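You operate a simulated robot arm through the tools that you are given. There is no shell and no other tool.

You are at the controls of a simulated robot arm. One attempt, no reset.

## Task
Gauge the blue hose stub from the press and sort it by the display.
Fine: press off before the guard opens; GOOD goes to the blue tray, all else to the orange scrap tray; shut the guard again.

It is judged by the outcome, as a careful person would: the job done as asked, and still so three seconds after it is handed in. It fails if anything else is knocked over, pushed out of place, dropped, spilled or broken.

## Robot
A 7-joint arm with a two-finger parallel gripper, fixed in place. Base frame: the origin is on the floor under the middle of its stand, x ahead of it, y to its left, z up. Readings come in m, degrees, newtons and seconds.
It reaches about 1.058 m from its shoulder. Its first joint turns from -166.0 to 166.0 degrees. Payload 4.4 kg.
Tool frame: the origin (TCP) lies between the finger pads and is the grasp point; the fingertips stand 0.023 m ahead of it; z points along the fingers, y is the line along which they close. Largest opening 0.094 m; finger width 0.038, thickness 0.01; the body of the gripper, 0.054 by 0.096 m, starts 0.039 m behind the TCP.
Orientation is that of the tool frame in the base frame, as a unit quaternion [x, y, z, w]. With the fingers straight down and closing along the base's y, the tool's x points along the base's -x, its y along +y and its z along -z.

## Interface
- The arm moves only by the tool nudge_tool. Its argument "motion" is a list of rows, each a list of 3 entries, a list of its own where there are three numbers: the turn, a rotation vector about the base's x, y, z in degrees, then the shift along the base's x, y, z in m, then the gripper command, from -1 (fully open) to 1 (shut), values between in proportion. In form: [[[wx, wy, wz], [dx, dy, dz], fingers], ...]. A call has 1 to 20 rows; each row shifts and turns the commanded pose from where the row before left it. A row lasts 0.2 s, in which the tool goes at most 0.05 m and 8.6 degrees; a call with a longer step from one row to the next is refused whole, and so is a gripper value outside its range. A pose out of reach is approached as far as the arm can. The call stops where the force on the tool passes 40 N (or 10 N more than at its start, if that is more) or the arm is blocked; 0.2 s more then pass. Each finger travels about 0.108 m/s and halts on what it meets, pressing with about 35 N; the grip force reading is that of the motor and also rises with nothing between the fingers. The clock runs only during rows and for 0.2 s after the last one: add rows that do not move to give the fingers time. The reply holds the time, the measured pose of the TCP, the force on the tool along the base axes, the opening and the grip force, in the units named above and with some noise, with the torque about the TCP (base axes, N m) and any sound that the robot's microphone picked up.
- Cameras (640 x 400 px; columns grow to the right, rows downward): "scene" is fixed at [0.2062, 0.6559, 1.5673]; the picture's right is [-0.19, -0.98, 0.00], its down [-0.93, 0.18, -0.33] and it looks along [0.32, -0.06, -0.94] (base axes); focal length 292 px, centre (320, 200). "wrist" rides on the gripper at [0.086, 0.016, -0.075] in the tool frame; the picture's right is [-0.18, 0.98, 0.00], its down [-0.58, -0.11, -0.81] and it looks along [-0.79, -0.15, 0.59] (tool axes); focal length 243 px, centre (320, 200). There is no depth. A picture from a camera that has moved, and an enlarged one, comes with that camera's place and axes in the base frame and with its lens. The place of the scene camera against the robot may be out by one fixed shift of up to 0.018 m in any direction.
- camera(camera): a new picture of that camera. It takes no simulated time.
- close_up(camera, box): a new picture of the part [left, top, right, bottom] of that camera's present view, enlarged. It takes no simulated time.
- close_job(): hands the job in; it is judged then, once.

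Places have to be worked out from the pictures, the camera data and where the tool is seen. Open the gripper and draw the arm clear of the work before you hand the job in, unless the task says otherwise.

The tools are called after "Emit:" as name(argument=value, ...) on one line, values as JSON. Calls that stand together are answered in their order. nudge_tool: Moves the arm, as the interface text tells. Its arguments: {"type":"object","properties":{"motion":{"type":"array","items":{"type":"array"}}},"required":["motion"]} The other tools are called the same way: camera (camera) takes a picture; close_up (camera, box) takes an enlarged picture of a part of a camera's view; close_job () hands the job in.

At the start:

```text
t: 0.0
tcp_pos: [0.3103, 0.5425, 1.1632]
orientation: [0.0, 1.0, 0.0, 0.0]
contact_force: [-0.5, 0.3, -0.7]
moment: [-0.02, -0.03, 0.01]
opening: 0.094
finger_force: 0.0
```

scene: 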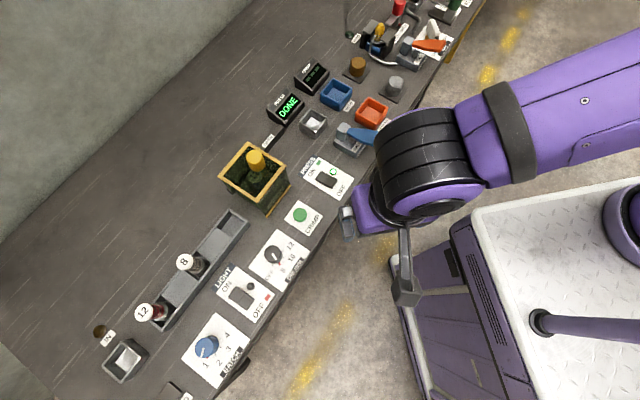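
wrist: 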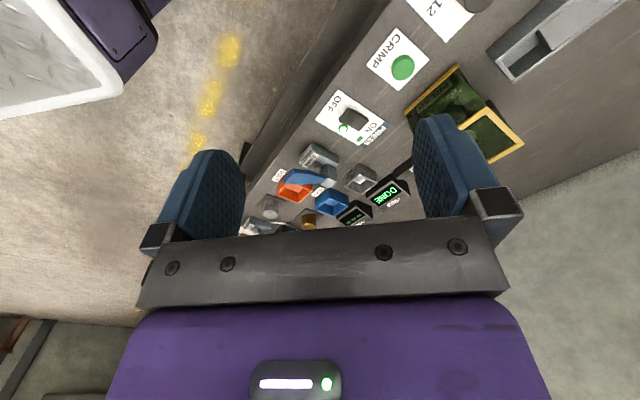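

I start by looking closely at the scene before moving: the press with its guard, the switch, the displays and the trays.

Emit:
close_up(camera="scene", box=[200, 130, 360, 230])

Emit:
close_up(camera="scene", box=[260, 50, 420, 150])

Emit:
close_up(camera="scene", box=[340, 0, 500, 100])

Emit:
close_up(camera="scene", box=[80, 200, 320, 400])

Emit:
close_up(camera="wrist", box=[240, 60, 540, 250])

```text
4.00 times, centred on (280, 180) of scene
camera zoom: at [0.2062, 0.6559, 1.5673], right [-0.19, -0.98, 0.0], down [-0.93, 0.18, -0.33], along [0.32, -0.06, -0.94], focal length 1170 px, centre (480, 280)
```

zoom: 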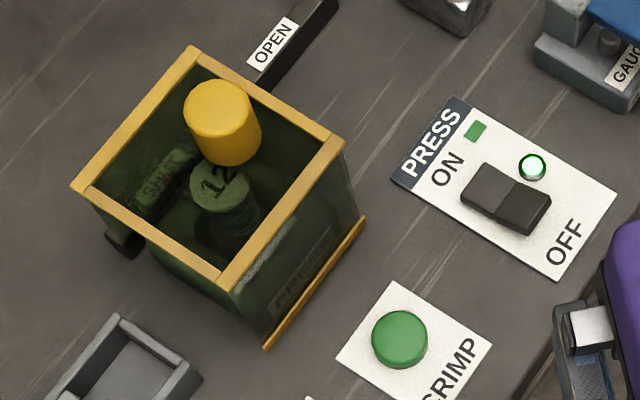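

```text
4.00 times, centred on (340, 100) of scene
camera zoom: at [0.2062, 0.6559, 1.5673], right [-0.19, -0.98, 0.0], down [-0.93, 0.18, -0.33], along [0.32, -0.06, -0.94], focal length 1170 px, centre (240, 600)
```

zoom: 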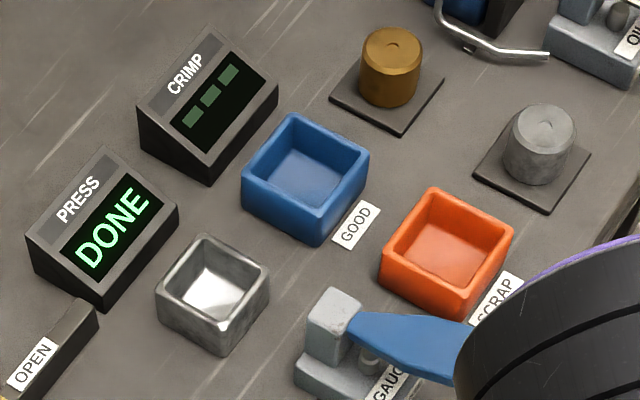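

```text
4.00 times, centred on (420, 50) of scene
camera zoom: at [0.2062, 0.6559, 1.5673], right [-0.19, -0.98, 0.0], down [-0.93, 0.18, -0.33], along [0.32, -0.06, -0.94], focal length 1170 px, centre (-80, 800)
```

zoom: 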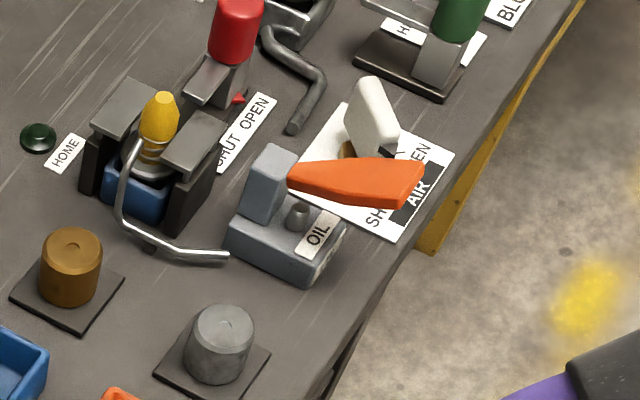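

```text
2.00 times, centred on (200, 300) of scene
camera zoom: at [0.2062, 0.6559, 1.5673], right [-0.19, -0.98, 0.0], down [-0.93, 0.18, -0.33], along [0.32, -0.06, -0.94], focal length 585 px, centre (560, 0)
```

zoom: 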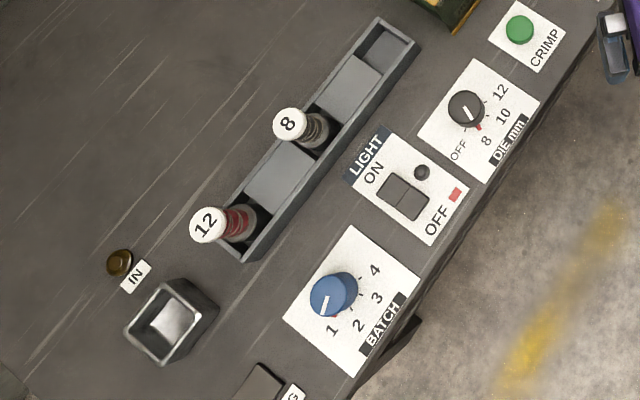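

```text
2.11 times, centred on (390, 155) of wrist
camera zoom: at [0.2249, 0.559, 1.2372], right [0.18, 0.98, 0.0], down [0.58, -0.11, 0.81], along [0.79, -0.15, -0.59], focal length 511 px, centre (173, 295)
```

zoom: 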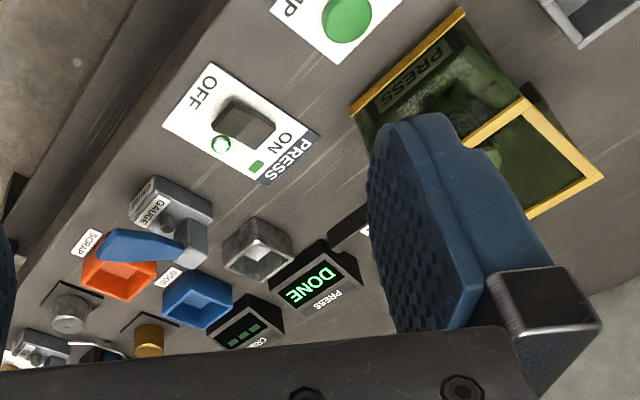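

The bench edge runs at roughly 45° to the base axes, so I'll turn the tool about z by about +43° to face the bench. Then I'll look with the wrist camera at the press and guard.

Emit:
nudge_tool(motion=[[[0, 0, 8.5], [0, 0, 0], -1], [[0, 0, 8.5], [0, 0, 0], -1], [[0, 0, 8.5], [0, 0, 0], -1], [[0, 0, 8.5], [0, 0, 0], -1], [[0, 0, 8.5], [0, 0, 0], -1], [[0, 0, 0], [0, 0, 0], -1]])

Emit:
camera(camera="wrist")

Emit:
camera(camera="scene")

```text
t: 1.4
tcp_pos: [0.3112, 0.5427, 1.1632]
orientation: [-0.363, 0.932, 0.0, 0.0]
contact_force: [1.2, 0.7, 0.0]
moment: [0.02, 0.02, 0.01]
opening: 0.0941
finger_force: 0.1
```

```text
taken
camera wrist: at [0.2369, 0.4962, 1.2371], right [-0.53, 0.85, 0.0], down [0.5, 0.31, 0.81], along [0.68, 0.43, -0.59], focal length 243 px, centre (320, 200)
```

wrist: 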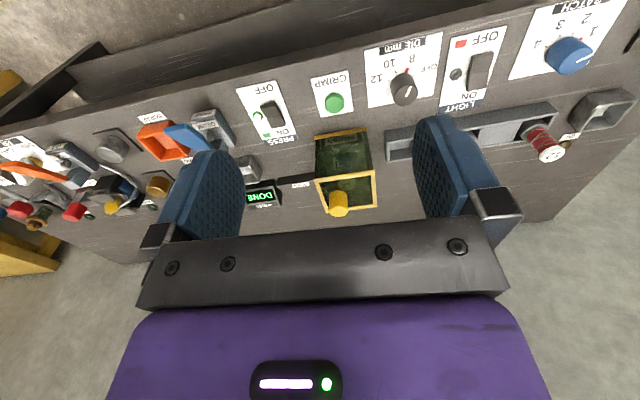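

```text
taken
```

scene: 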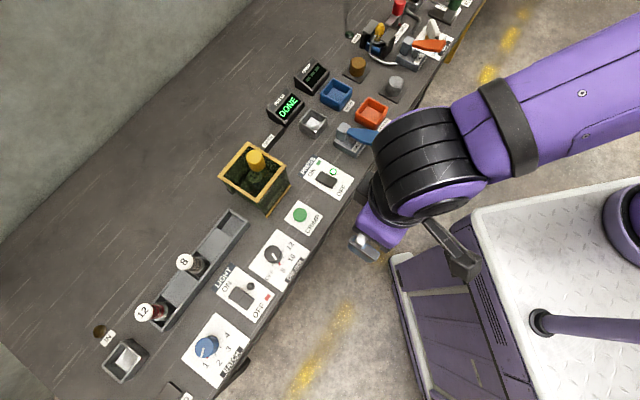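

Emit:
close_up(camera="wrist", box=[230, 70, 430, 230])

Emit:
close_up(camera="wrist", box=[0, 90, 240, 240])

Emit:
close_up(camera="scene", box=[210, 130, 310, 220])

```text
2.50 times, centred on (330, 150) of wrist
camera zoom: at [0.2369, 0.4962, 1.2371], right [-0.53, 0.85, 0.0], down [0.5, 0.31, 0.81], along [0.68, 0.43, -0.59], focal length 606 px, centre (295, 325)
```

zoom: 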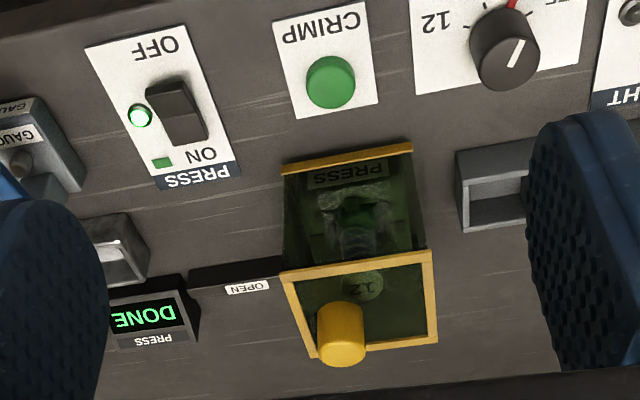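

```text
2.67 times, centred on (120, 165) of wrist
camera zoom: at [0.2369, 0.4962, 1.2371], right [-0.53, 0.85, 0.0], down [0.5, 0.31, 0.81], along [0.68, 0.43, -0.59], focal length 647 px, centre (853, 293)
```

zoom: 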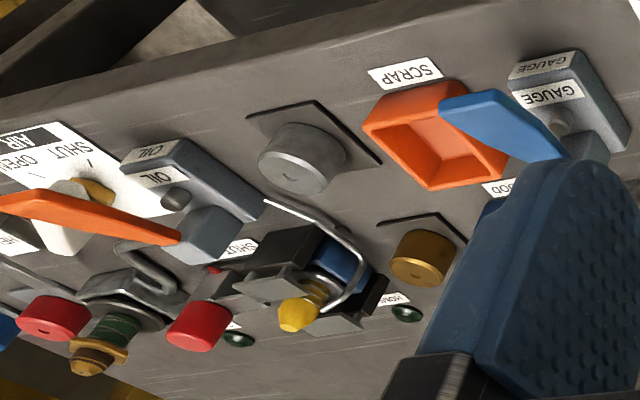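

```text
4.44 times, centred on (260, 175) of scene
camera zoom: at [0.2062, 0.6559, 1.5673], right [-0.19, -0.98, 0.0], down [-0.93, 0.18, -0.33], along [0.32, -0.06, -0.94], focal length 1300 px, centre (587, 311)
```

zoom: 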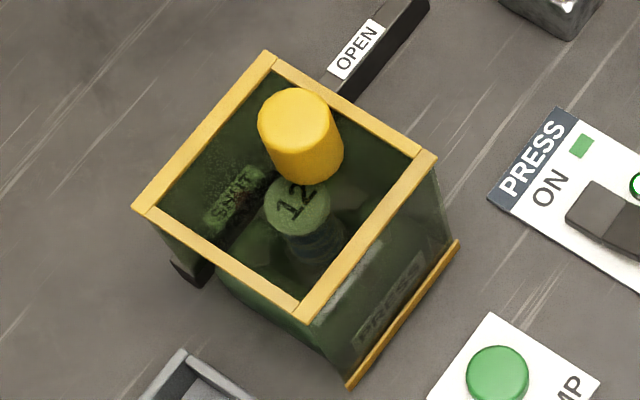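

The guard is a clear green box on a rail, with a yellow knob on top and SHUT and OPEN marked at the rail's ends. The stub, marked 12, is inside. Next I'll slide along the bench to view the gauge, nest, trays and displays.

Emit:
nudge_tool(motion=[[[0, 0, 0], [0.034, -0.034, 0], -1], [[0, 0, 0], [0.034, -0.034, 0], -1], [[0, 0, 0], [0.034, -0.034, 0], -1], [[0, 0, 0], [0.034, -0.034, 0], -1], [[0, 0, 0], [0.034, -0.034, 0], -1], [[0, 0, 0], [0.0, 0.0, 0], -1]])

Emit:
camera(camera="wrist")

Emit:
camera(camera="scene")

Emit:
close_up(camera="wrist", box=[180, 70, 480, 240])

```text
t: 2.8
tcp_pos: [0.4804, 0.3705, 1.1631]
orientation: [-0.362, 0.932, 0.0, 0.0]
contact_force: [0.3, 0.4, 0.1]
moment: [0.01, -0.03, -0.01]
opening: 0.0941
finger_force: 0.0
```

```text
taken
camera wrist: at [0.407, 0.3255, 1.2379], right [-0.53, 0.85, 0.0], down [0.5, 0.31, 0.81], along [0.68, 0.43, -0.59], focal length 243 px, centre (320, 200)
```

wrist: 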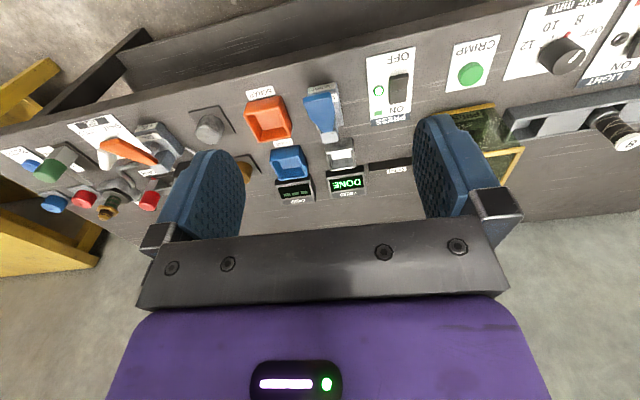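

```text
taken
```

scene: 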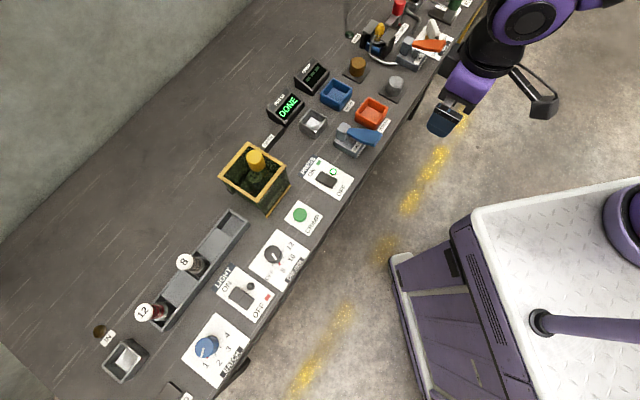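

```text
2.13 times, centred on (330, 155) of wrist
camera zoom: at [0.407, 0.3255, 1.2379], right [-0.53, 0.85, 0.0], down [0.5, 0.31, 0.81], along [0.68, 0.43, -0.59], focal length 518 px, centre (299, 296)
```

zoom: 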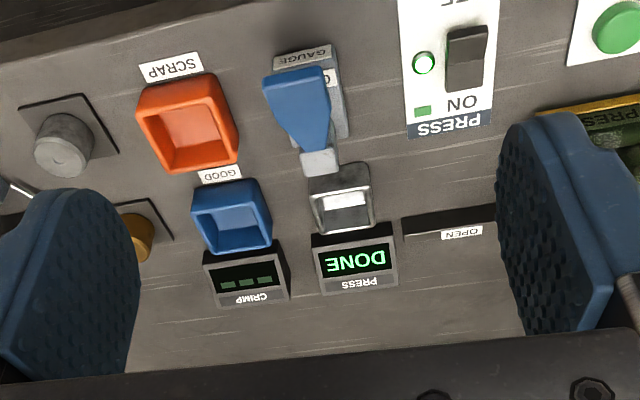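

Emit:
close_up(camera="scene", box=[260, 60, 420, 160])

Emit:
close_up(camera="scene", box=[290, 95, 370, 145])

Emit:
close_up(camera="scene", box=[325, 105, 405, 165])

Emit:
close_up(camera="wrist", box=[300, 70, 380, 200])

```text
4.00 times, centred on (340, 110) of scene
camera zoom: at [0.2062, 0.6559, 1.5673], right [-0.19, -0.98, 0.0], down [-0.93, 0.18, -0.33], along [0.32, -0.06, -0.94], focal length 1170 px, centre (240, 560)
```

zoom: 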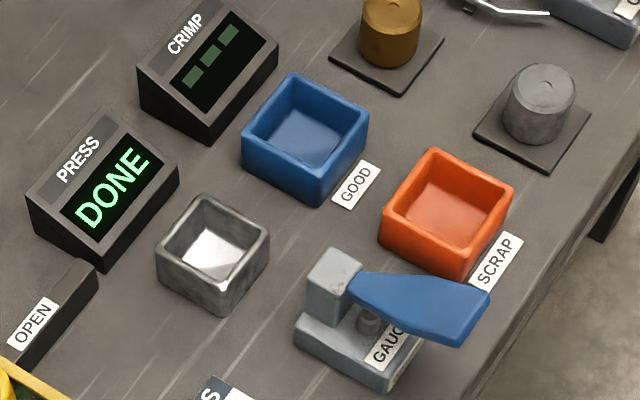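

```text
8.00 times, centred on (330, 120) of scene
camera zoom: at [0.2062, 0.6559, 1.5673], right [-0.19, -0.98, 0.0], down [-0.93, 0.18, -0.33], along [0.32, -0.06, -0.94], focal length 2340 px, centre (240, 840)
```

zoom: 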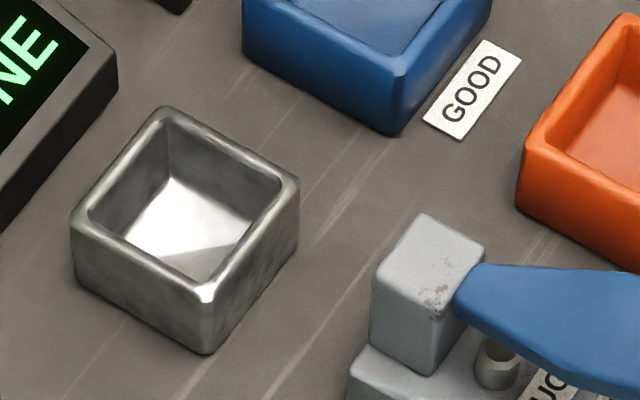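

```text
6.67 times, centred on (365, 135) of scene
camera zoom: at [0.2062, 0.6559, 1.5673], right [-0.19, -0.98, 0.0], down [-0.93, 0.18, -0.33], along [0.32, -0.06, -0.94], focal length 1950 px, centre (20, 633)
```

zoom: 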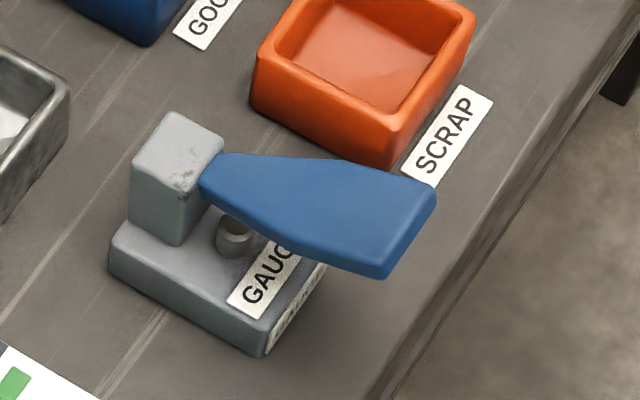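

```text
3.08 times, centred on (340, 135) of wrist
camera zoom: at [0.407, 0.3255, 1.2379], right [-0.53, 0.85, 0.0], down [0.5, 0.31, 0.81], along [0.68, 0.43, -0.59], focal length 746 px, centre (258, 400)
```

zoom: 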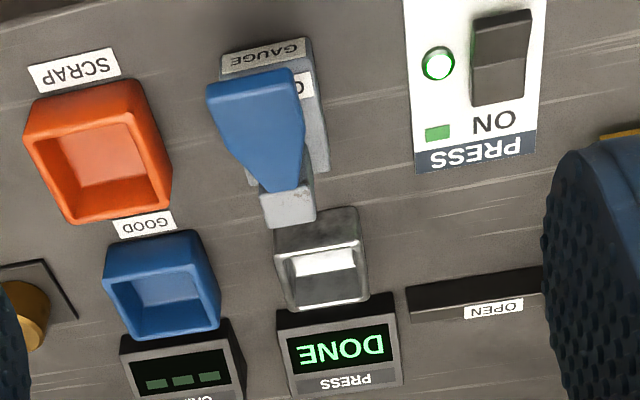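

From two wrist views I place the press rocker at about (0.530, 0.570, 0.816), the plates at z≈0.80, and the guard knob at about (0.554, 0.739, 0.97). I'll close the fingers and hover over the OFF half of the rocker to check alignment.

Emit:
nudge_tool(motion=[[[0, 0, 0.5], [0.0053, 0.03, -0.03], 1], [[0, 0, 0.5], [0.0053, 0.03, -0.03], 1], [[0, 0, 0.5], [0.0053, 0.03, -0.03], 1], [[0, 0, 0.5], [0.0053, 0.03, -0.03], 1], [[0, 0, 0.5], [0.0053, 0.03, -0.03], 1], [[0, 0, 0.5], [0.0053, 0.03, -0.03], 1], [[0, 0, 0], [0, 0, -0.03], 1], [[0, 0, 0], [0, 0, 0], 1]])

Emit:
camera(camera="wrist")

Emit:
camera(camera="scene")

```text
t: 4.6
tcp_pos: [0.5108, 0.5521, 0.953]
orientation: [-0.386, 0.922, 0.0, -0.001]
contact_force: [-0.3, 0.0, 0.4]
moment: [0.05, -0.03, 0.02]
opening: 0.0
finger_force: 35.1
```

```text
taken
camera wrist: at [0.4405, 0.5026, 1.0275], right [-0.57, 0.82, 0.0], down [0.48, 0.34, 0.81], along [0.66, 0.46, -0.59], focal length 243 px, centre (320, 200)
```

wrist: 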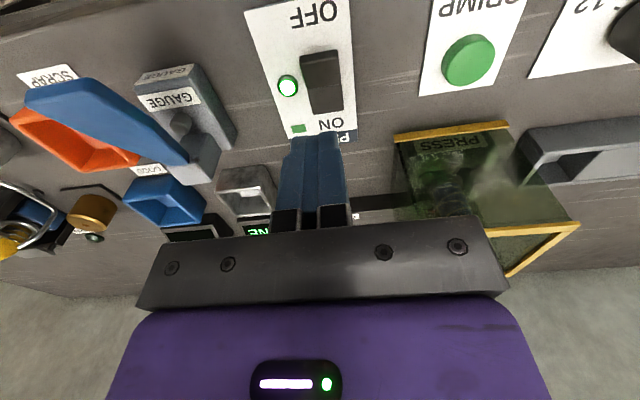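

```text
taken
```

scene: 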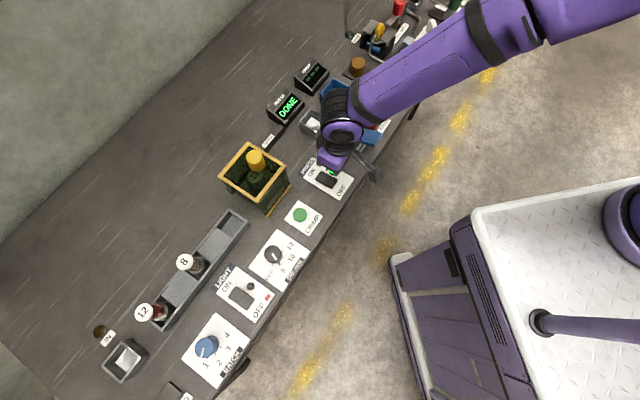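

Emit:
close_up(camera="wrist", box=[240, 0, 400, 140])

Emit:
close_up(camera="scene", box=[290, 140, 370, 210])

```text
2.86 times, centred on (320, 70) of wrist
camera zoom: at [0.4405, 0.5026, 1.0275], right [-0.57, 0.82, 0.0], down [0.48, 0.34, 0.81], along [0.66, 0.46, -0.59], focal length 693 px, centre (320, 571)
```

zoom: 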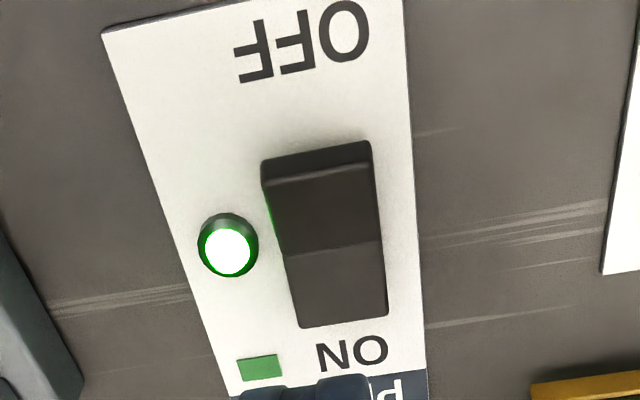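

```text
5.71 times, centred on (330, 175) of scene
camera zoom: at [0.2062, 0.6559, 1.5673], right [-0.19, -0.98, 0.0], down [-0.93, 0.18, -0.33], along [0.32, -0.06, -0.94], focal length 1671 px, centre (263, 343)
```

zoom: 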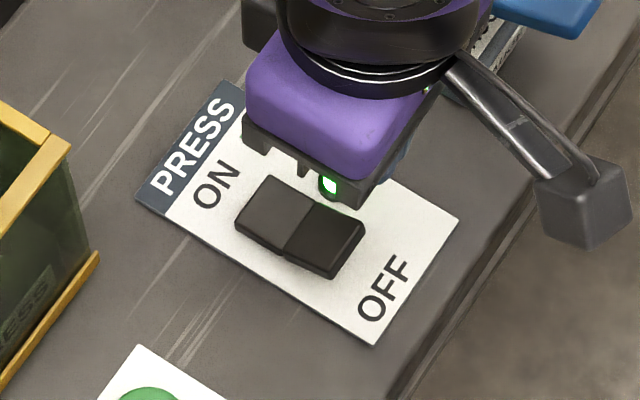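

The rocker's raised OFF end is at about (0.517, 0.554), with the rocker axis at about 45°. I'll line up on the OFF half and go down slowly, with small steps at the end so contact is gentle.

Emit:
nudge_tool(motion=[[[0, 0, 0], [0.0055, 0.003, 0], 1], [[0, 0, 0], [0, 0, -0.03], 1], [[0, 0, 0], [0, 0, -0.03], 1], [[0, 0, 0], [0, 0, -0.025], 1], [[0, 0, 0], [0, 0, -0.015], 1], [[0, 0, 0], [0, 0, -0.005], 1], [[0, 0, 0], [0, 0, -0.004], 1], [[0, 0, 0], [0, 0, -0.004], 1], [[0, 0, 0], [0, 0, -0.003], 1]])

Emit:
close_up(camera="wrist", box=[240, 60, 400, 200])

```text
t: 6.6
tcp_pos: [0.5191, 0.5552, 0.841]
orientation: [-0.387, 0.922, 0.001, 0.002]
contact_force: [-4.7, -9.2, 17.1]
moment: [-0.05, -0.13, -0.07]
opening: 0.0
finger_force: 34.4
stopped in row 9: the force on the tool passed its limit at 46 N (the readings are from after the stop); the commanded pose is now the measured one
```

```text
2.86 times, centred on (320, 130) of wrist
camera zoom: at [0.4467, 0.5058, 0.9152], right [-0.57, 0.82, 0.0], down [0.48, 0.34, 0.81], along [0.66, 0.46, -0.59], focal length 693 px, centre (320, 400)
```

zoom: 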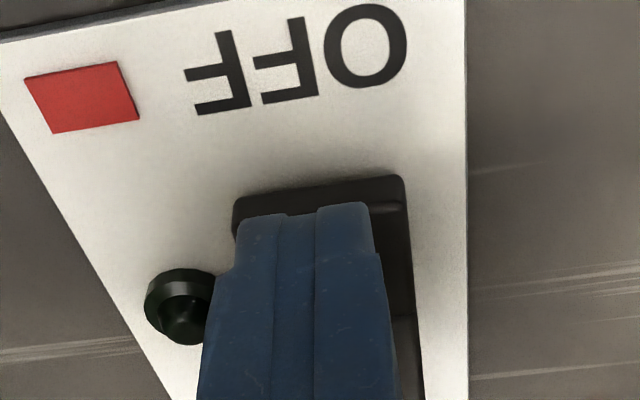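

The lamp is out and the flag now shows red at OFF, so the press is off. I'll rise clear, open the fingers, and move up to look at the guard knob.

Emit:
nudge_tool(motion=[[[0, 0, 0], [0, 0, 0.02], 1], [[0, 0, 0], [0, 0, 0.045], 1], [[0, 0, 0], [0, 0, 0.045], 1], [[0, 0, 0], [0, 0, 0.045], -0.6], [[0, 0, 0], [0, 0, 0.045], -0.6], [[0, 0, 0], [0, 0.035, 0.03], -0.6], [[0, 0, 0], [0, 0.04, 0.0], -0.6], [[0, 0, 0], [0, 0.04, 0], -0.6], [[0, 0, 0], [0, 0, 0], -0.6]])

Emit:
camera(camera="wrist")

Emit:
camera(camera="scene")

```text
t: 8.6
tcp_pos: [0.5184, 0.6729, 1.0699]
orientation: [-0.386, 0.922, 0.0, 0.0]
contact_force: [-0.2, 0.0, -0.2]
moment: [0.03, 0.01, 0.0]
opening: 0.0754
finger_force: 0.1
```

```text
taken
camera wrist: at [0.4465, 0.6232, 1.1441], right [-0.57, 0.82, 0.0], down [0.48, 0.34, 0.81], along [0.66, 0.46, -0.59], focal length 243 px, centre (320, 200)
```

wrist: 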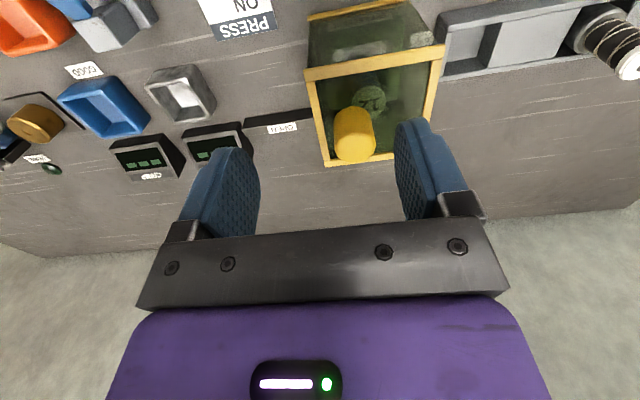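

```text
taken
```

scene: 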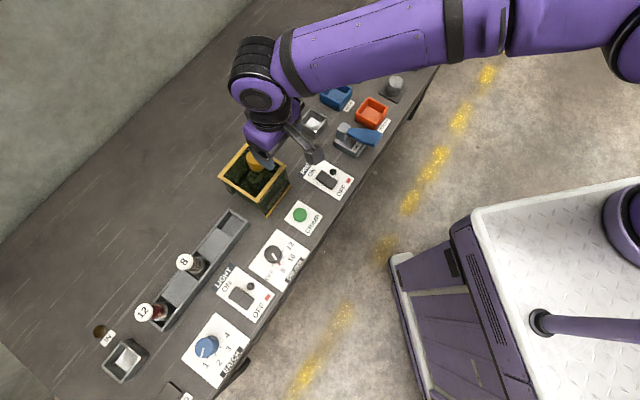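

Emit:
close_up(camera="wrist", box=[280, 0, 460, 180])

```text
2.22 times, centred on (370, 90) of wrist
camera zoom: at [0.4465, 0.6232, 1.1441], right [-0.57, 0.82, 0.0], down [0.48, 0.34, 0.81], along [0.66, 0.46, -0.59], focal length 539 px, centre (209, 444)
```

zoom: 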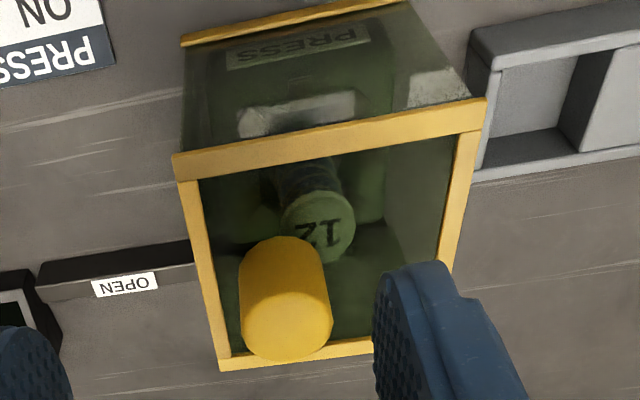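

The knob top computes to (0.554, 0.739, 0.97), which matches this view, and its base is at z≈0.935. I'll move over it and stop just above to check centring.

Emit:
nudge_tool(motion=[[[0, 0, 0], [0.0178, 0.0328, 0], -0.6], [[0, 0, 0], [0.0178, 0.0328, 0], -0.6], [[0, 0, 0], [0, 0, -0.025], -0.6], [[0, 0, 0], [0, 0, -0.025], -0.6], [[0, 0, 0], [0, 0, 0], -0.6]])

Emit:
camera(camera="wrist")

Emit:
close_up(camera="scene", box=[190, 100, 350, 220])

```text
t: 9.8
tcp_pos: [0.553, 0.7364, 1.0204]
orientation: [-0.386, 0.922, 0.001, 0.001]
contact_force: [0.6, 0.8, 0.9]
moment: [0.0, 0.01, -0.01]
opening: 0.075
finger_force: 0.1
```

```text
taken
camera wrist: at [0.4823, 0.6871, 1.0944], right [-0.57, 0.82, 0.0], down [0.48, 0.34, 0.81], along [0.66, 0.46, -0.59], focal length 243 px, centre (320, 200)
```

wrist: 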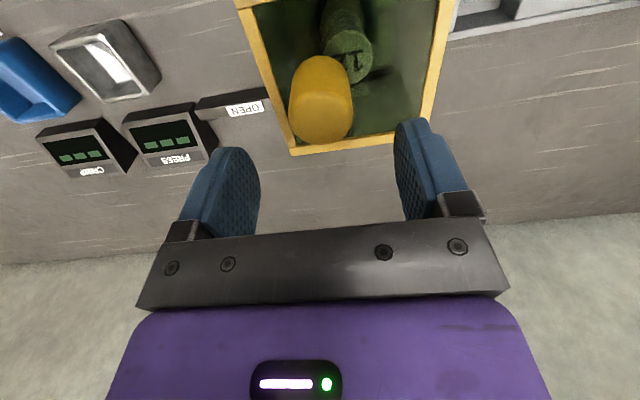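

```text
3.33 times, centred on (270, 160) of scene
camera zoom: at [0.2062, 0.6559, 1.5673], right [-0.19, -0.98, 0.0], down [-0.93, 0.18, -0.33], along [0.32, -0.06, -0.94], focal length 975 px, centre (487, 333)
```

zoom: 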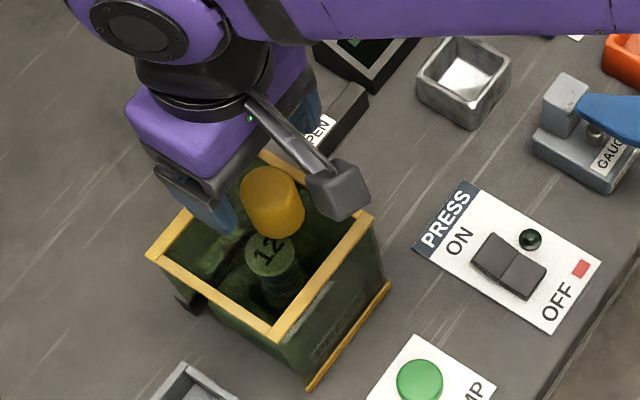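

The knob sits centred under the fingers (column ~321, row ~115, as expected). I'll go down to TCP z≈0.968 and close on the knob.

Emit:
nudge_tool(motion=[[[0, 0, 0], [0, 0, -0.02], -0.6], [[0, 0, 0], [0, 0, -0.02], -0.6], [[0, 0, 0], [0, 0, -0.011], -0.6], [[0, 0, 0], [0, 0, 0], 0.2], [[0, 0, 0], [0, 0, 0], 1], [[0, 0, 0], [0, 0, 0], 1], [[0, 0, 0], [0, 0, 0], 1]])

Emit:
camera(camera="wrist")

```text
t: 11.4
tcp_pos: [0.5539, 0.7366, 0.9688]
orientation: [-0.386, 0.922, 0.001, 0.0]
contact_force: [-2.0, 1.5, -1.7]
moment: [-0.25, -0.62, 0.03]
opening: 0.0378
finger_force: 45.4
```

```text
taken
camera wrist: at [0.4818, 0.6869, 1.0431], right [-0.57, 0.82, 0.0], down [0.48, 0.34, 0.81], along [0.66, 0.46, -0.59], focal length 243 px, centre (320, 200)
```

wrist: 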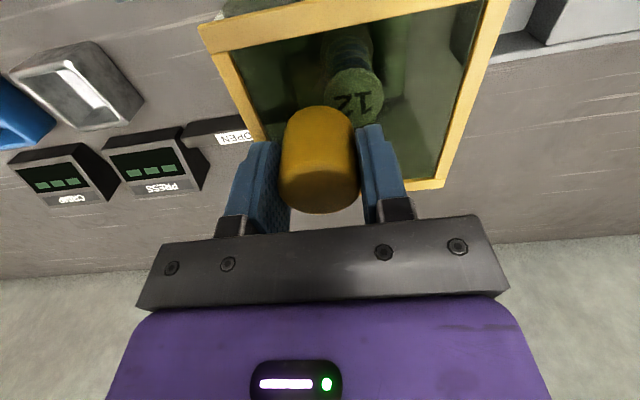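

I'm holding the knob with an opening of 0.038. I'll slide the guard toward OPEN along the rail, about (0.70, −0.714), a short way first to read the side forces.

Emit:
nudge_tool(motion=[[[0, 0, 0], [0.007, -0.0071, 0], 1], [[0, 0, 0], [0.0105, -0.0107, 0], 1], [[0, 0, 0], [0.0105, -0.0107, 0], 1], [[0, 0, 0], [0, 0, 0], 1]])

Emit:
camera(camera="scene")

```text
t: 12.4
tcp_pos: [0.5831, 0.708, 0.969]
orientation: [-0.386, 0.922, 0.0, 0.001]
contact_force: [-4.8, -3.4, -4.8]
moment: [-0.49, -0.6, -0.07]
opening: 0.0376
finger_force: 45.1
```

```text
taken
```

scene: 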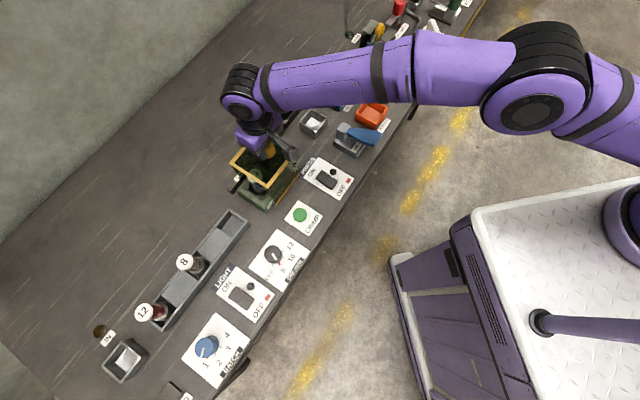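

The guard moves freely, with about 6 N of side load, so the rail heads slightly more toward −y. I'll carry on with that correction up to the end stop, with smaller steps near the end.

Emit:
nudge_tool(motion=[[[0, 0, 0], [0.0095, -0.011, 0], 1], [[0, 0, 0], [0.0102, -0.011, 0], 1], [[0, 0, 0], [0.0102, -0.011, 0], 1], [[0, 0, 0], [0.0102, -0.011, 0], 1], [[0, 0, 0], [0.0068, -0.0073, 0], 1], [[0, 0, 0], [0.0034, -0.0037, 0], 1], [[0, 0, 0], [0.0034, -0.0037, 0], 1], [[0, 0, 0], [0.0034, -0.0037, 0], 1], [[0, 0, 0], [0.0034, -0.0037, 0], 1], [[0, 0, 0], [0, 0, 0], 1]])

Emit:
camera(camera="scene")

Emit:
camera(camera="wrist")

```text
t: 14.4
tcp_pos: [0.6393, 0.6466, 0.9694]
orientation: [-0.389, 0.921, 0.004, 0.003]
contact_force: [4.9, 17.4, -8.0]
moment: [-0.38, -0.72, 0.02]
opening: 0.038
finger_force: 45.4
stopped in row 9: the force on the tool passed its limit at 42 N (the readings are from after the stop); the commanded pose is now the measured one
```

```text
taken
```

scene: 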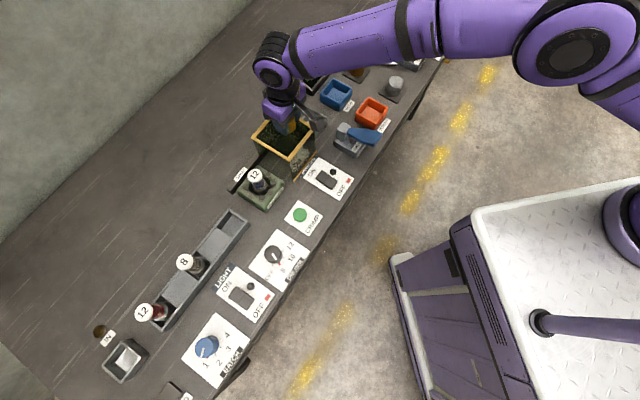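

```text
taken
camera wrist: at [0.5679, 0.5959, 1.0431], right [-0.58, 0.82, 0.01], down [0.48, 0.33, 0.81], along [0.66, 0.47, -0.59], focal length 243 px, centre (320, 200)
```

wrist: 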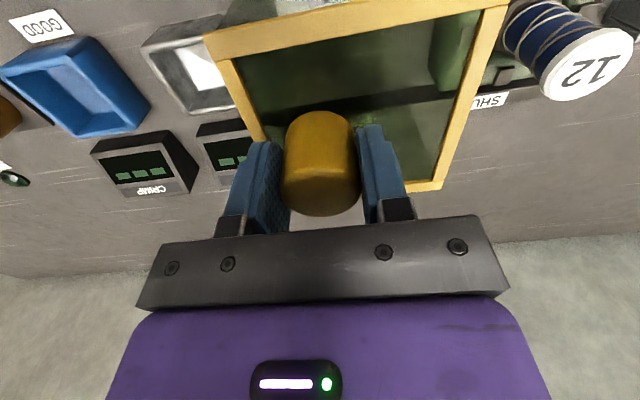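

The guard reached its end stop after 0.124 m and the blue-wrapped stub marked 12 is exposed. I'll ease off, release the knob and rise straight up.

Emit:
nudge_tool(motion=[[[0, 0, 0], [-0.001, 0.002, 0], 1], [[0, 0, 0], [0, 0, 0], 0.2], [[0, 0, 0], [0, 0, 0], -0.5], [[0, 0, 0], [0, 0, 0], -0.5], [[0, 0, 0], [0, 0, 0.02], -0.5], [[0, 0, 0], [0, 0, 0.04], -0.5], [[0, 0, 0], [-0.035, 0.01, 0.03], -0.5], [[0, 0, 0], [-0.04, 0.01, 0.02], -0.5], [[0, 0, 0], [-0.04, 0.01, 0.0], -0.5], [[0, 0, 0], [0, 0, 0], -0.5]])

Emit:
camera(camera="wrist")

Emit:
camera(camera="scene")

Emit:
close_up(camera="scene", box=[210, 100, 350, 220])

```text
t: 16.6
tcp_pos: [0.5221, 0.677, 1.0813]
orientation: [-0.388, 0.922, 0.004, 0.001]
contact_force: [-0.7, -0.1, -0.2]
moment: [0.0, 0.02, 0.02]
opening: 0.0706
finger_force: 0.3
```

```text
taken
camera wrist: at [0.4515, 0.6263, 1.1547], right [-0.57, 0.82, 0.01], down [0.48, 0.33, 0.81], along [0.66, 0.47, -0.59], focal length 243 px, centre (320, 200)
```

wrist: 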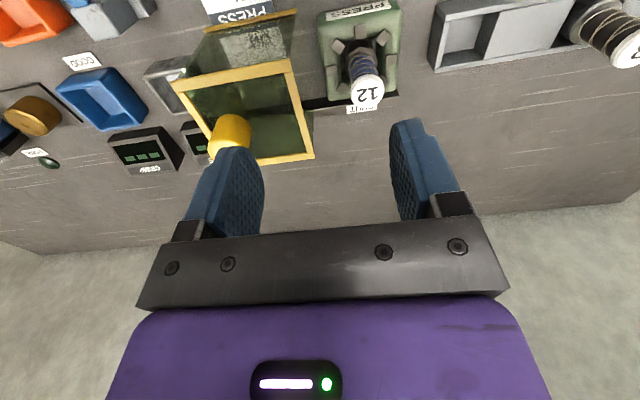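

```text
taken
```

scene: 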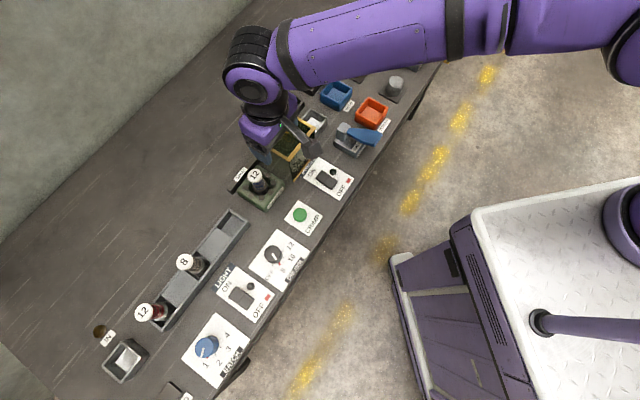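

```text
3.33 times, centred on (280, 160) of scene
camera zoom: at [0.2062, 0.6559, 1.5673], right [-0.19, -0.98, 0.0], down [-0.93, 0.18, -0.33], along [0.32, -0.06, -0.94], focal length 975 px, centre (453, 333)
```

zoom: 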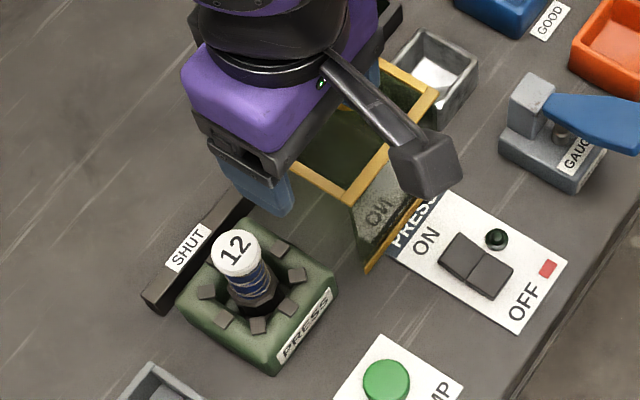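

Emit:
close_up(camera="wrist", box=[300, 0, 430, 120])

Emit:
close_up(camera="wrist", box=[40, 40, 280, 190])

Emit:
close_up(camera="scene", box=[225, 150, 295, 215])

```text
3.33 times, centred on (365, 60) of wrist
camera zoom: at [0.4515, 0.6263, 1.1547], right [-0.57, 0.82, 0.01], down [0.48, 0.33, 0.81], along [0.66, 0.47, -0.59], focal length 809 px, centre (170, 667)
```

zoom: 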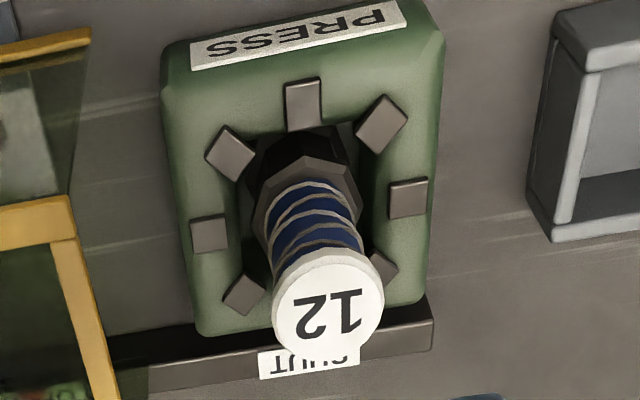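

```text
2.67 times, centred on (160, 115) of wrist
camera zoom: at [0.4515, 0.6263, 1.1547], right [-0.57, 0.82, 0.01], down [0.48, 0.33, 0.81], along [0.66, 0.47, -0.59], focal length 647 px, centre (747, 427)
```

zoom: 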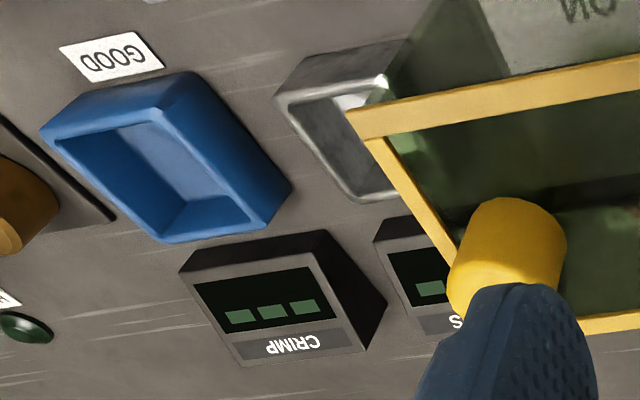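

```text
6.15 times, centred on (260, 182) of scene
camera zoom: at [0.2062, 0.6559, 1.5673], right [-0.19, -0.98, 0.0], down [-0.93, 0.18, -0.33], along [0.32, -0.06, -0.94], focal length 1800 px, centre (689, 308)
```

zoom: 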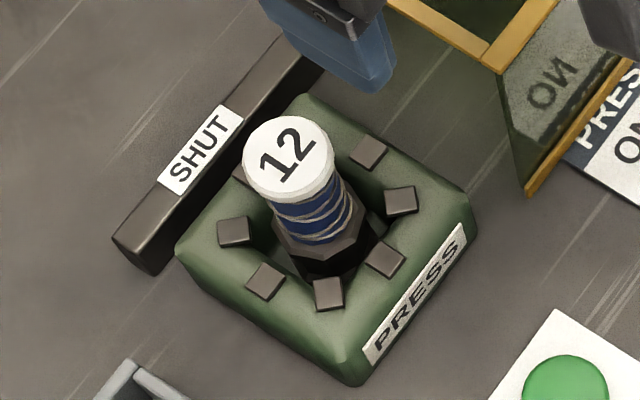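

The stub axis triangulates to about (0.537, 0.751), with its top at z≈0.91; the press jaws top out at z≈0.842. I'll move above it, take out the ~0.5° tilt and look closely before descending.

Emit:
nudge_tool(motion=[[[-0.45, 0, 0], [0.0075, 0.037, 0], -0.4], [[0, 0, 0], [0.0075, 0.037, 0], -0.4], [[0, 0, 0], [0, 0, -0.03], -0.4], [[0, 0, 0], [0, 0, -0.03], -0.4], [[0, 0, 0], [0, 0, -0.02], -0.4], [[0, 0, 0], [0, 0, 0], -0.4]])

Emit:
camera(camera="wrist")

Emit:
close_up(camera="wrist", box=[240, 20, 400, 180])

Emit:
close_up(camera="scene", box=[210, 100, 350, 220])

```text
t: 18.0
tcp_pos: [0.538, 0.7511, 1.001]
orientation: [-0.389, 0.921, 0.0, 0.0]
contact_force: [-0.3, 0.7, 0.5]
moment: [-0.01, -0.01, 0.0]
opening: 0.0657
finger_force: 0.1
```

```text
taken
camera wrist: at [0.467, 0.7008, 1.0746], right [-0.57, 0.82, 0.0], down [0.48, 0.34, 0.81], along [0.66, 0.46, -0.59], focal length 243 px, centre (320, 200)
```

wrist: 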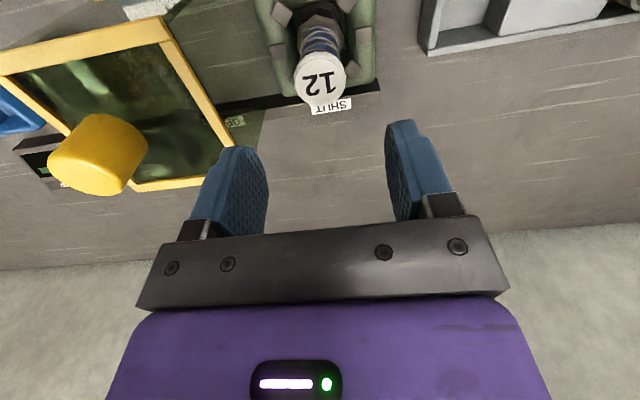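

```text
2.50 times, centred on (320, 100) of wrist
camera zoom: at [0.467, 0.7008, 1.0746], right [-0.57, 0.82, 0.0], down [0.48, 0.34, 0.81], along [0.66, 0.46, -0.59], focal length 606 px, centre (320, 450)
```

zoom: 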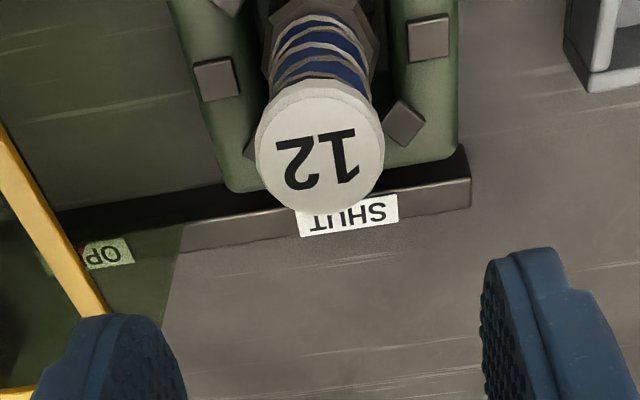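

```text
3.33 times, centred on (280, 160) of scene
camera zoom: at [0.2062, 0.6559, 1.5673], right [-0.19, -0.98, 0.0], down [-0.93, 0.18, -0.33], along [0.32, -0.06, -0.94], focal length 975 px, centre (453, 333)
```

zoom: 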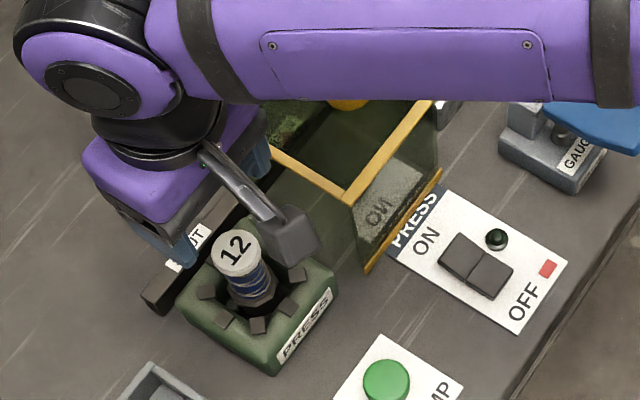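

The cap (≈0.036 m across, ≈6 mm thick) is centred under the TCP. I'll descend to z≈0.89, which keeps the fingertips about 2.5 cm above the jaws, and grip the stub.

Emit:
nudge_tool(motion=[[[0, 0, 0], [0.001, 0.001, -0.03], -0.4], [[0, 0, 0], [0, 0, -0.03], -0.4], [[0, 0, 0], [0, 0, -0.03], -0.4], [[0, 0, 0], [0, 0, -0.021], -0.4], [[0, 0, 0], [0, 0, 0], 0.1], [[0, 0, 0], [0, 0, 0], 0.3], [[0, 0, 0], [0, 0, 0], 1], [[0, 0, 0], [0, 0, 0], 1], [[0, 0, 0], [0, 0, 0], 1]])

Emit:
camera(camera="wrist")

Emit:
close_up(camera="wrist", box=[230, 60, 410, 240])

```text
t: 20.0
tcp_pos: [0.5396, 0.7525, 0.8894]
orientation: [-0.388, 0.922, 0.0, 0.0]
contact_force: [0.7, 0.4, 3.4]
moment: [0.09, 0.0, -0.04]
opening: 0.0349
finger_force: 35.4
```

```text
taken
camera wrist: at [0.4684, 0.7027, 0.9632], right [-0.57, 0.82, 0.0], down [0.48, 0.34, 0.81], along [0.66, 0.46, -0.59], focal length 243 px, centre (320, 200)
```

wrist: 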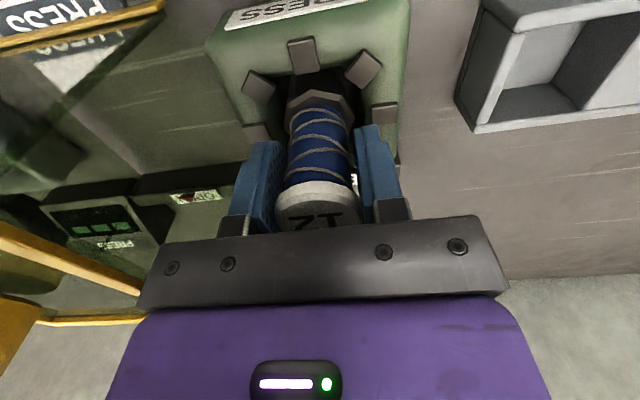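

```text
2.22 times, centred on (320, 150) of wrist
camera zoom: at [0.4684, 0.7027, 0.9632], right [-0.57, 0.82, 0.0], down [0.48, 0.34, 0.81], along [0.66, 0.46, -0.59], focal length 539 px, centre (320, 311)
```

zoom: 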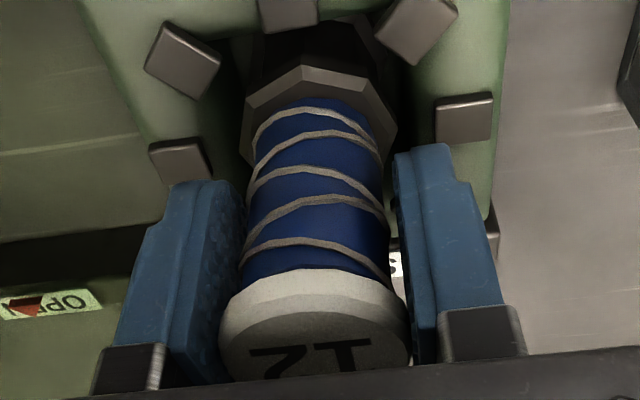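

I have the cap with an opening of 0.035. I'll lift gently at first to see that the stub comes free, then go on up.

Emit:
nudge_tool(motion=[[[0, 0, 0], [0, 0, 0.005], 1], [[0, 0, 0], [0, 0, 0.01], 1], [[0, 0, 0], [0, 0, 0.015], 1], [[0, 0, 0], [0, 0, 0.02], 1], [[0, 0, 0], [0, 0, 0.03], 1], [[0, 0, 0], [0, 0, 0.03], 1], [[0, 0, 0], [0, 0, 0], 1]])

Emit:
camera(camera="wrist")

Emit:
close_up(camera="scene", box=[190, 100, 350, 220])

```text
t: 21.6
tcp_pos: [0.5387, 0.7514, 0.9995]
orientation: [-0.388, 0.921, -0.001, 0.0]
contact_force: [1.2, -0.7, -3.3]
moment: [-0.02, 0.0, 0.0]
opening: 0.0348
finger_force: 34.9
```

```text
taken
camera wrist: at [0.4684, 0.7025, 1.0734], right [-0.57, 0.82, 0.0], down [0.48, 0.34, 0.81], along [0.66, 0.46, -0.59], focal length 243 px, centre (320, 200)
```

wrist: 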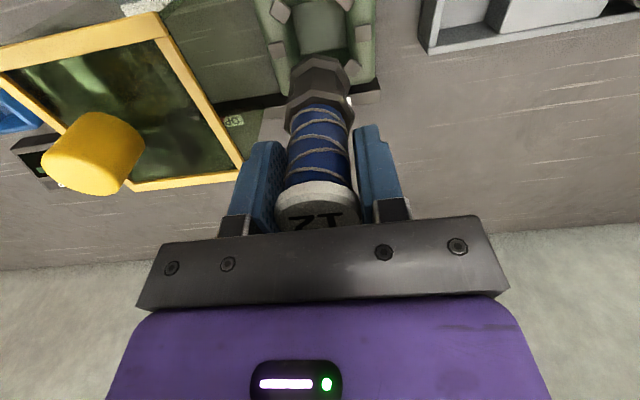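

```text
3.33 times, centred on (270, 160) of scene
camera zoom: at [0.2062, 0.6559, 1.5673], right [-0.19, -0.98, 0.0], down [-0.93, 0.18, -0.33], along [0.32, -0.06, -0.94], focal length 975 px, centre (487, 333)
```

zoom: 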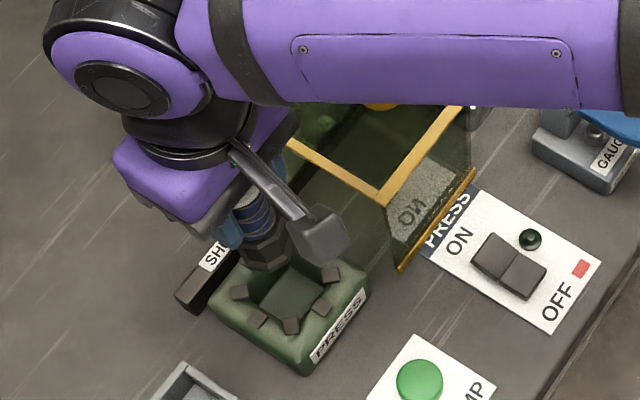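

The stub is free, weighs about 3 N and reaches about 0.08 m below the TCP. I'll raise it clear of the knob and carry it over the guard to hover above the silver nest, which I place at about (0.714, 0.574).

Emit:
nudge_tool(motion=[[[0, 0, 0], [0, 0, 0.04], 1], [[0, 0, 0], [0, 0, 0.04], 1], [[0, 0, 0], [0, 0, 0.03], 1], [[0, 0, 0], [0.029, -0.0297, 0], 1], [[0, 0, 0], [0.029, -0.0297, 0], 1], [[0, 0, 0], [0.029, -0.0297, 0], 1], [[0, 0, 0], [0.029, -0.0297, 0], 1], [[0, 0, 0], [0.029, -0.0297, 0], 1], [[0, 0, 0], [0.029, -0.0297, 0], 1], [[0, 0, 0], [0, 0, -0.04], 1], [[0, 0, 0], [0, 0, -0.04], 1], [[0, 0, 0], [0, 0, 0], 1]])

Emit:
camera(camera="wrist")

Emit:
close_up(camera="scene", box=[250, 70, 410, 180])

```text
t: 24.2
tcp_pos: [0.7125, 0.5709, 1.0288]
orientation: [-0.388, 0.922, 0.0, 0.0]
contact_force: [-0.4, -0.1, -3.1]
moment: [0.05, 0.03, -0.01]
opening: 0.0348
finger_force: 35.1
out of reach, approached as far as the arm can: row 3
```

```text
taken
camera wrist: at [0.6406, 0.5212, 1.1028], right [-0.57, 0.82, 0.0], down [0.48, 0.34, 0.81], along [0.66, 0.46, -0.59], focal length 243 px, centre (320, 200)
```

wrist: 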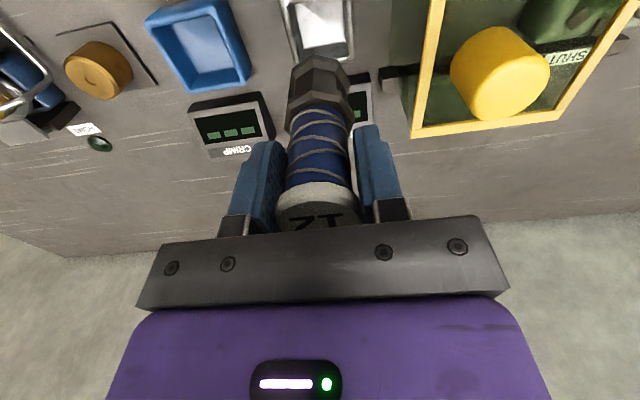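

```text
3.64 times, centred on (330, 125) of scene
camera zoom: at [0.2062, 0.6559, 1.5673], right [-0.19, -0.98, 0.0], down [-0.93, 0.18, -0.33], along [0.32, -0.06, -0.94], focal length 1064 px, centre (284, 473)
```

zoom: 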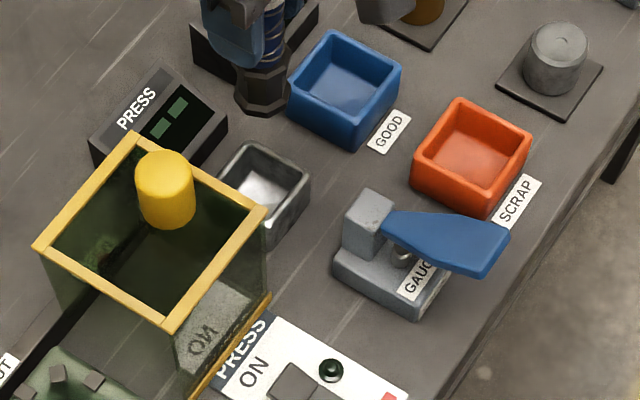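

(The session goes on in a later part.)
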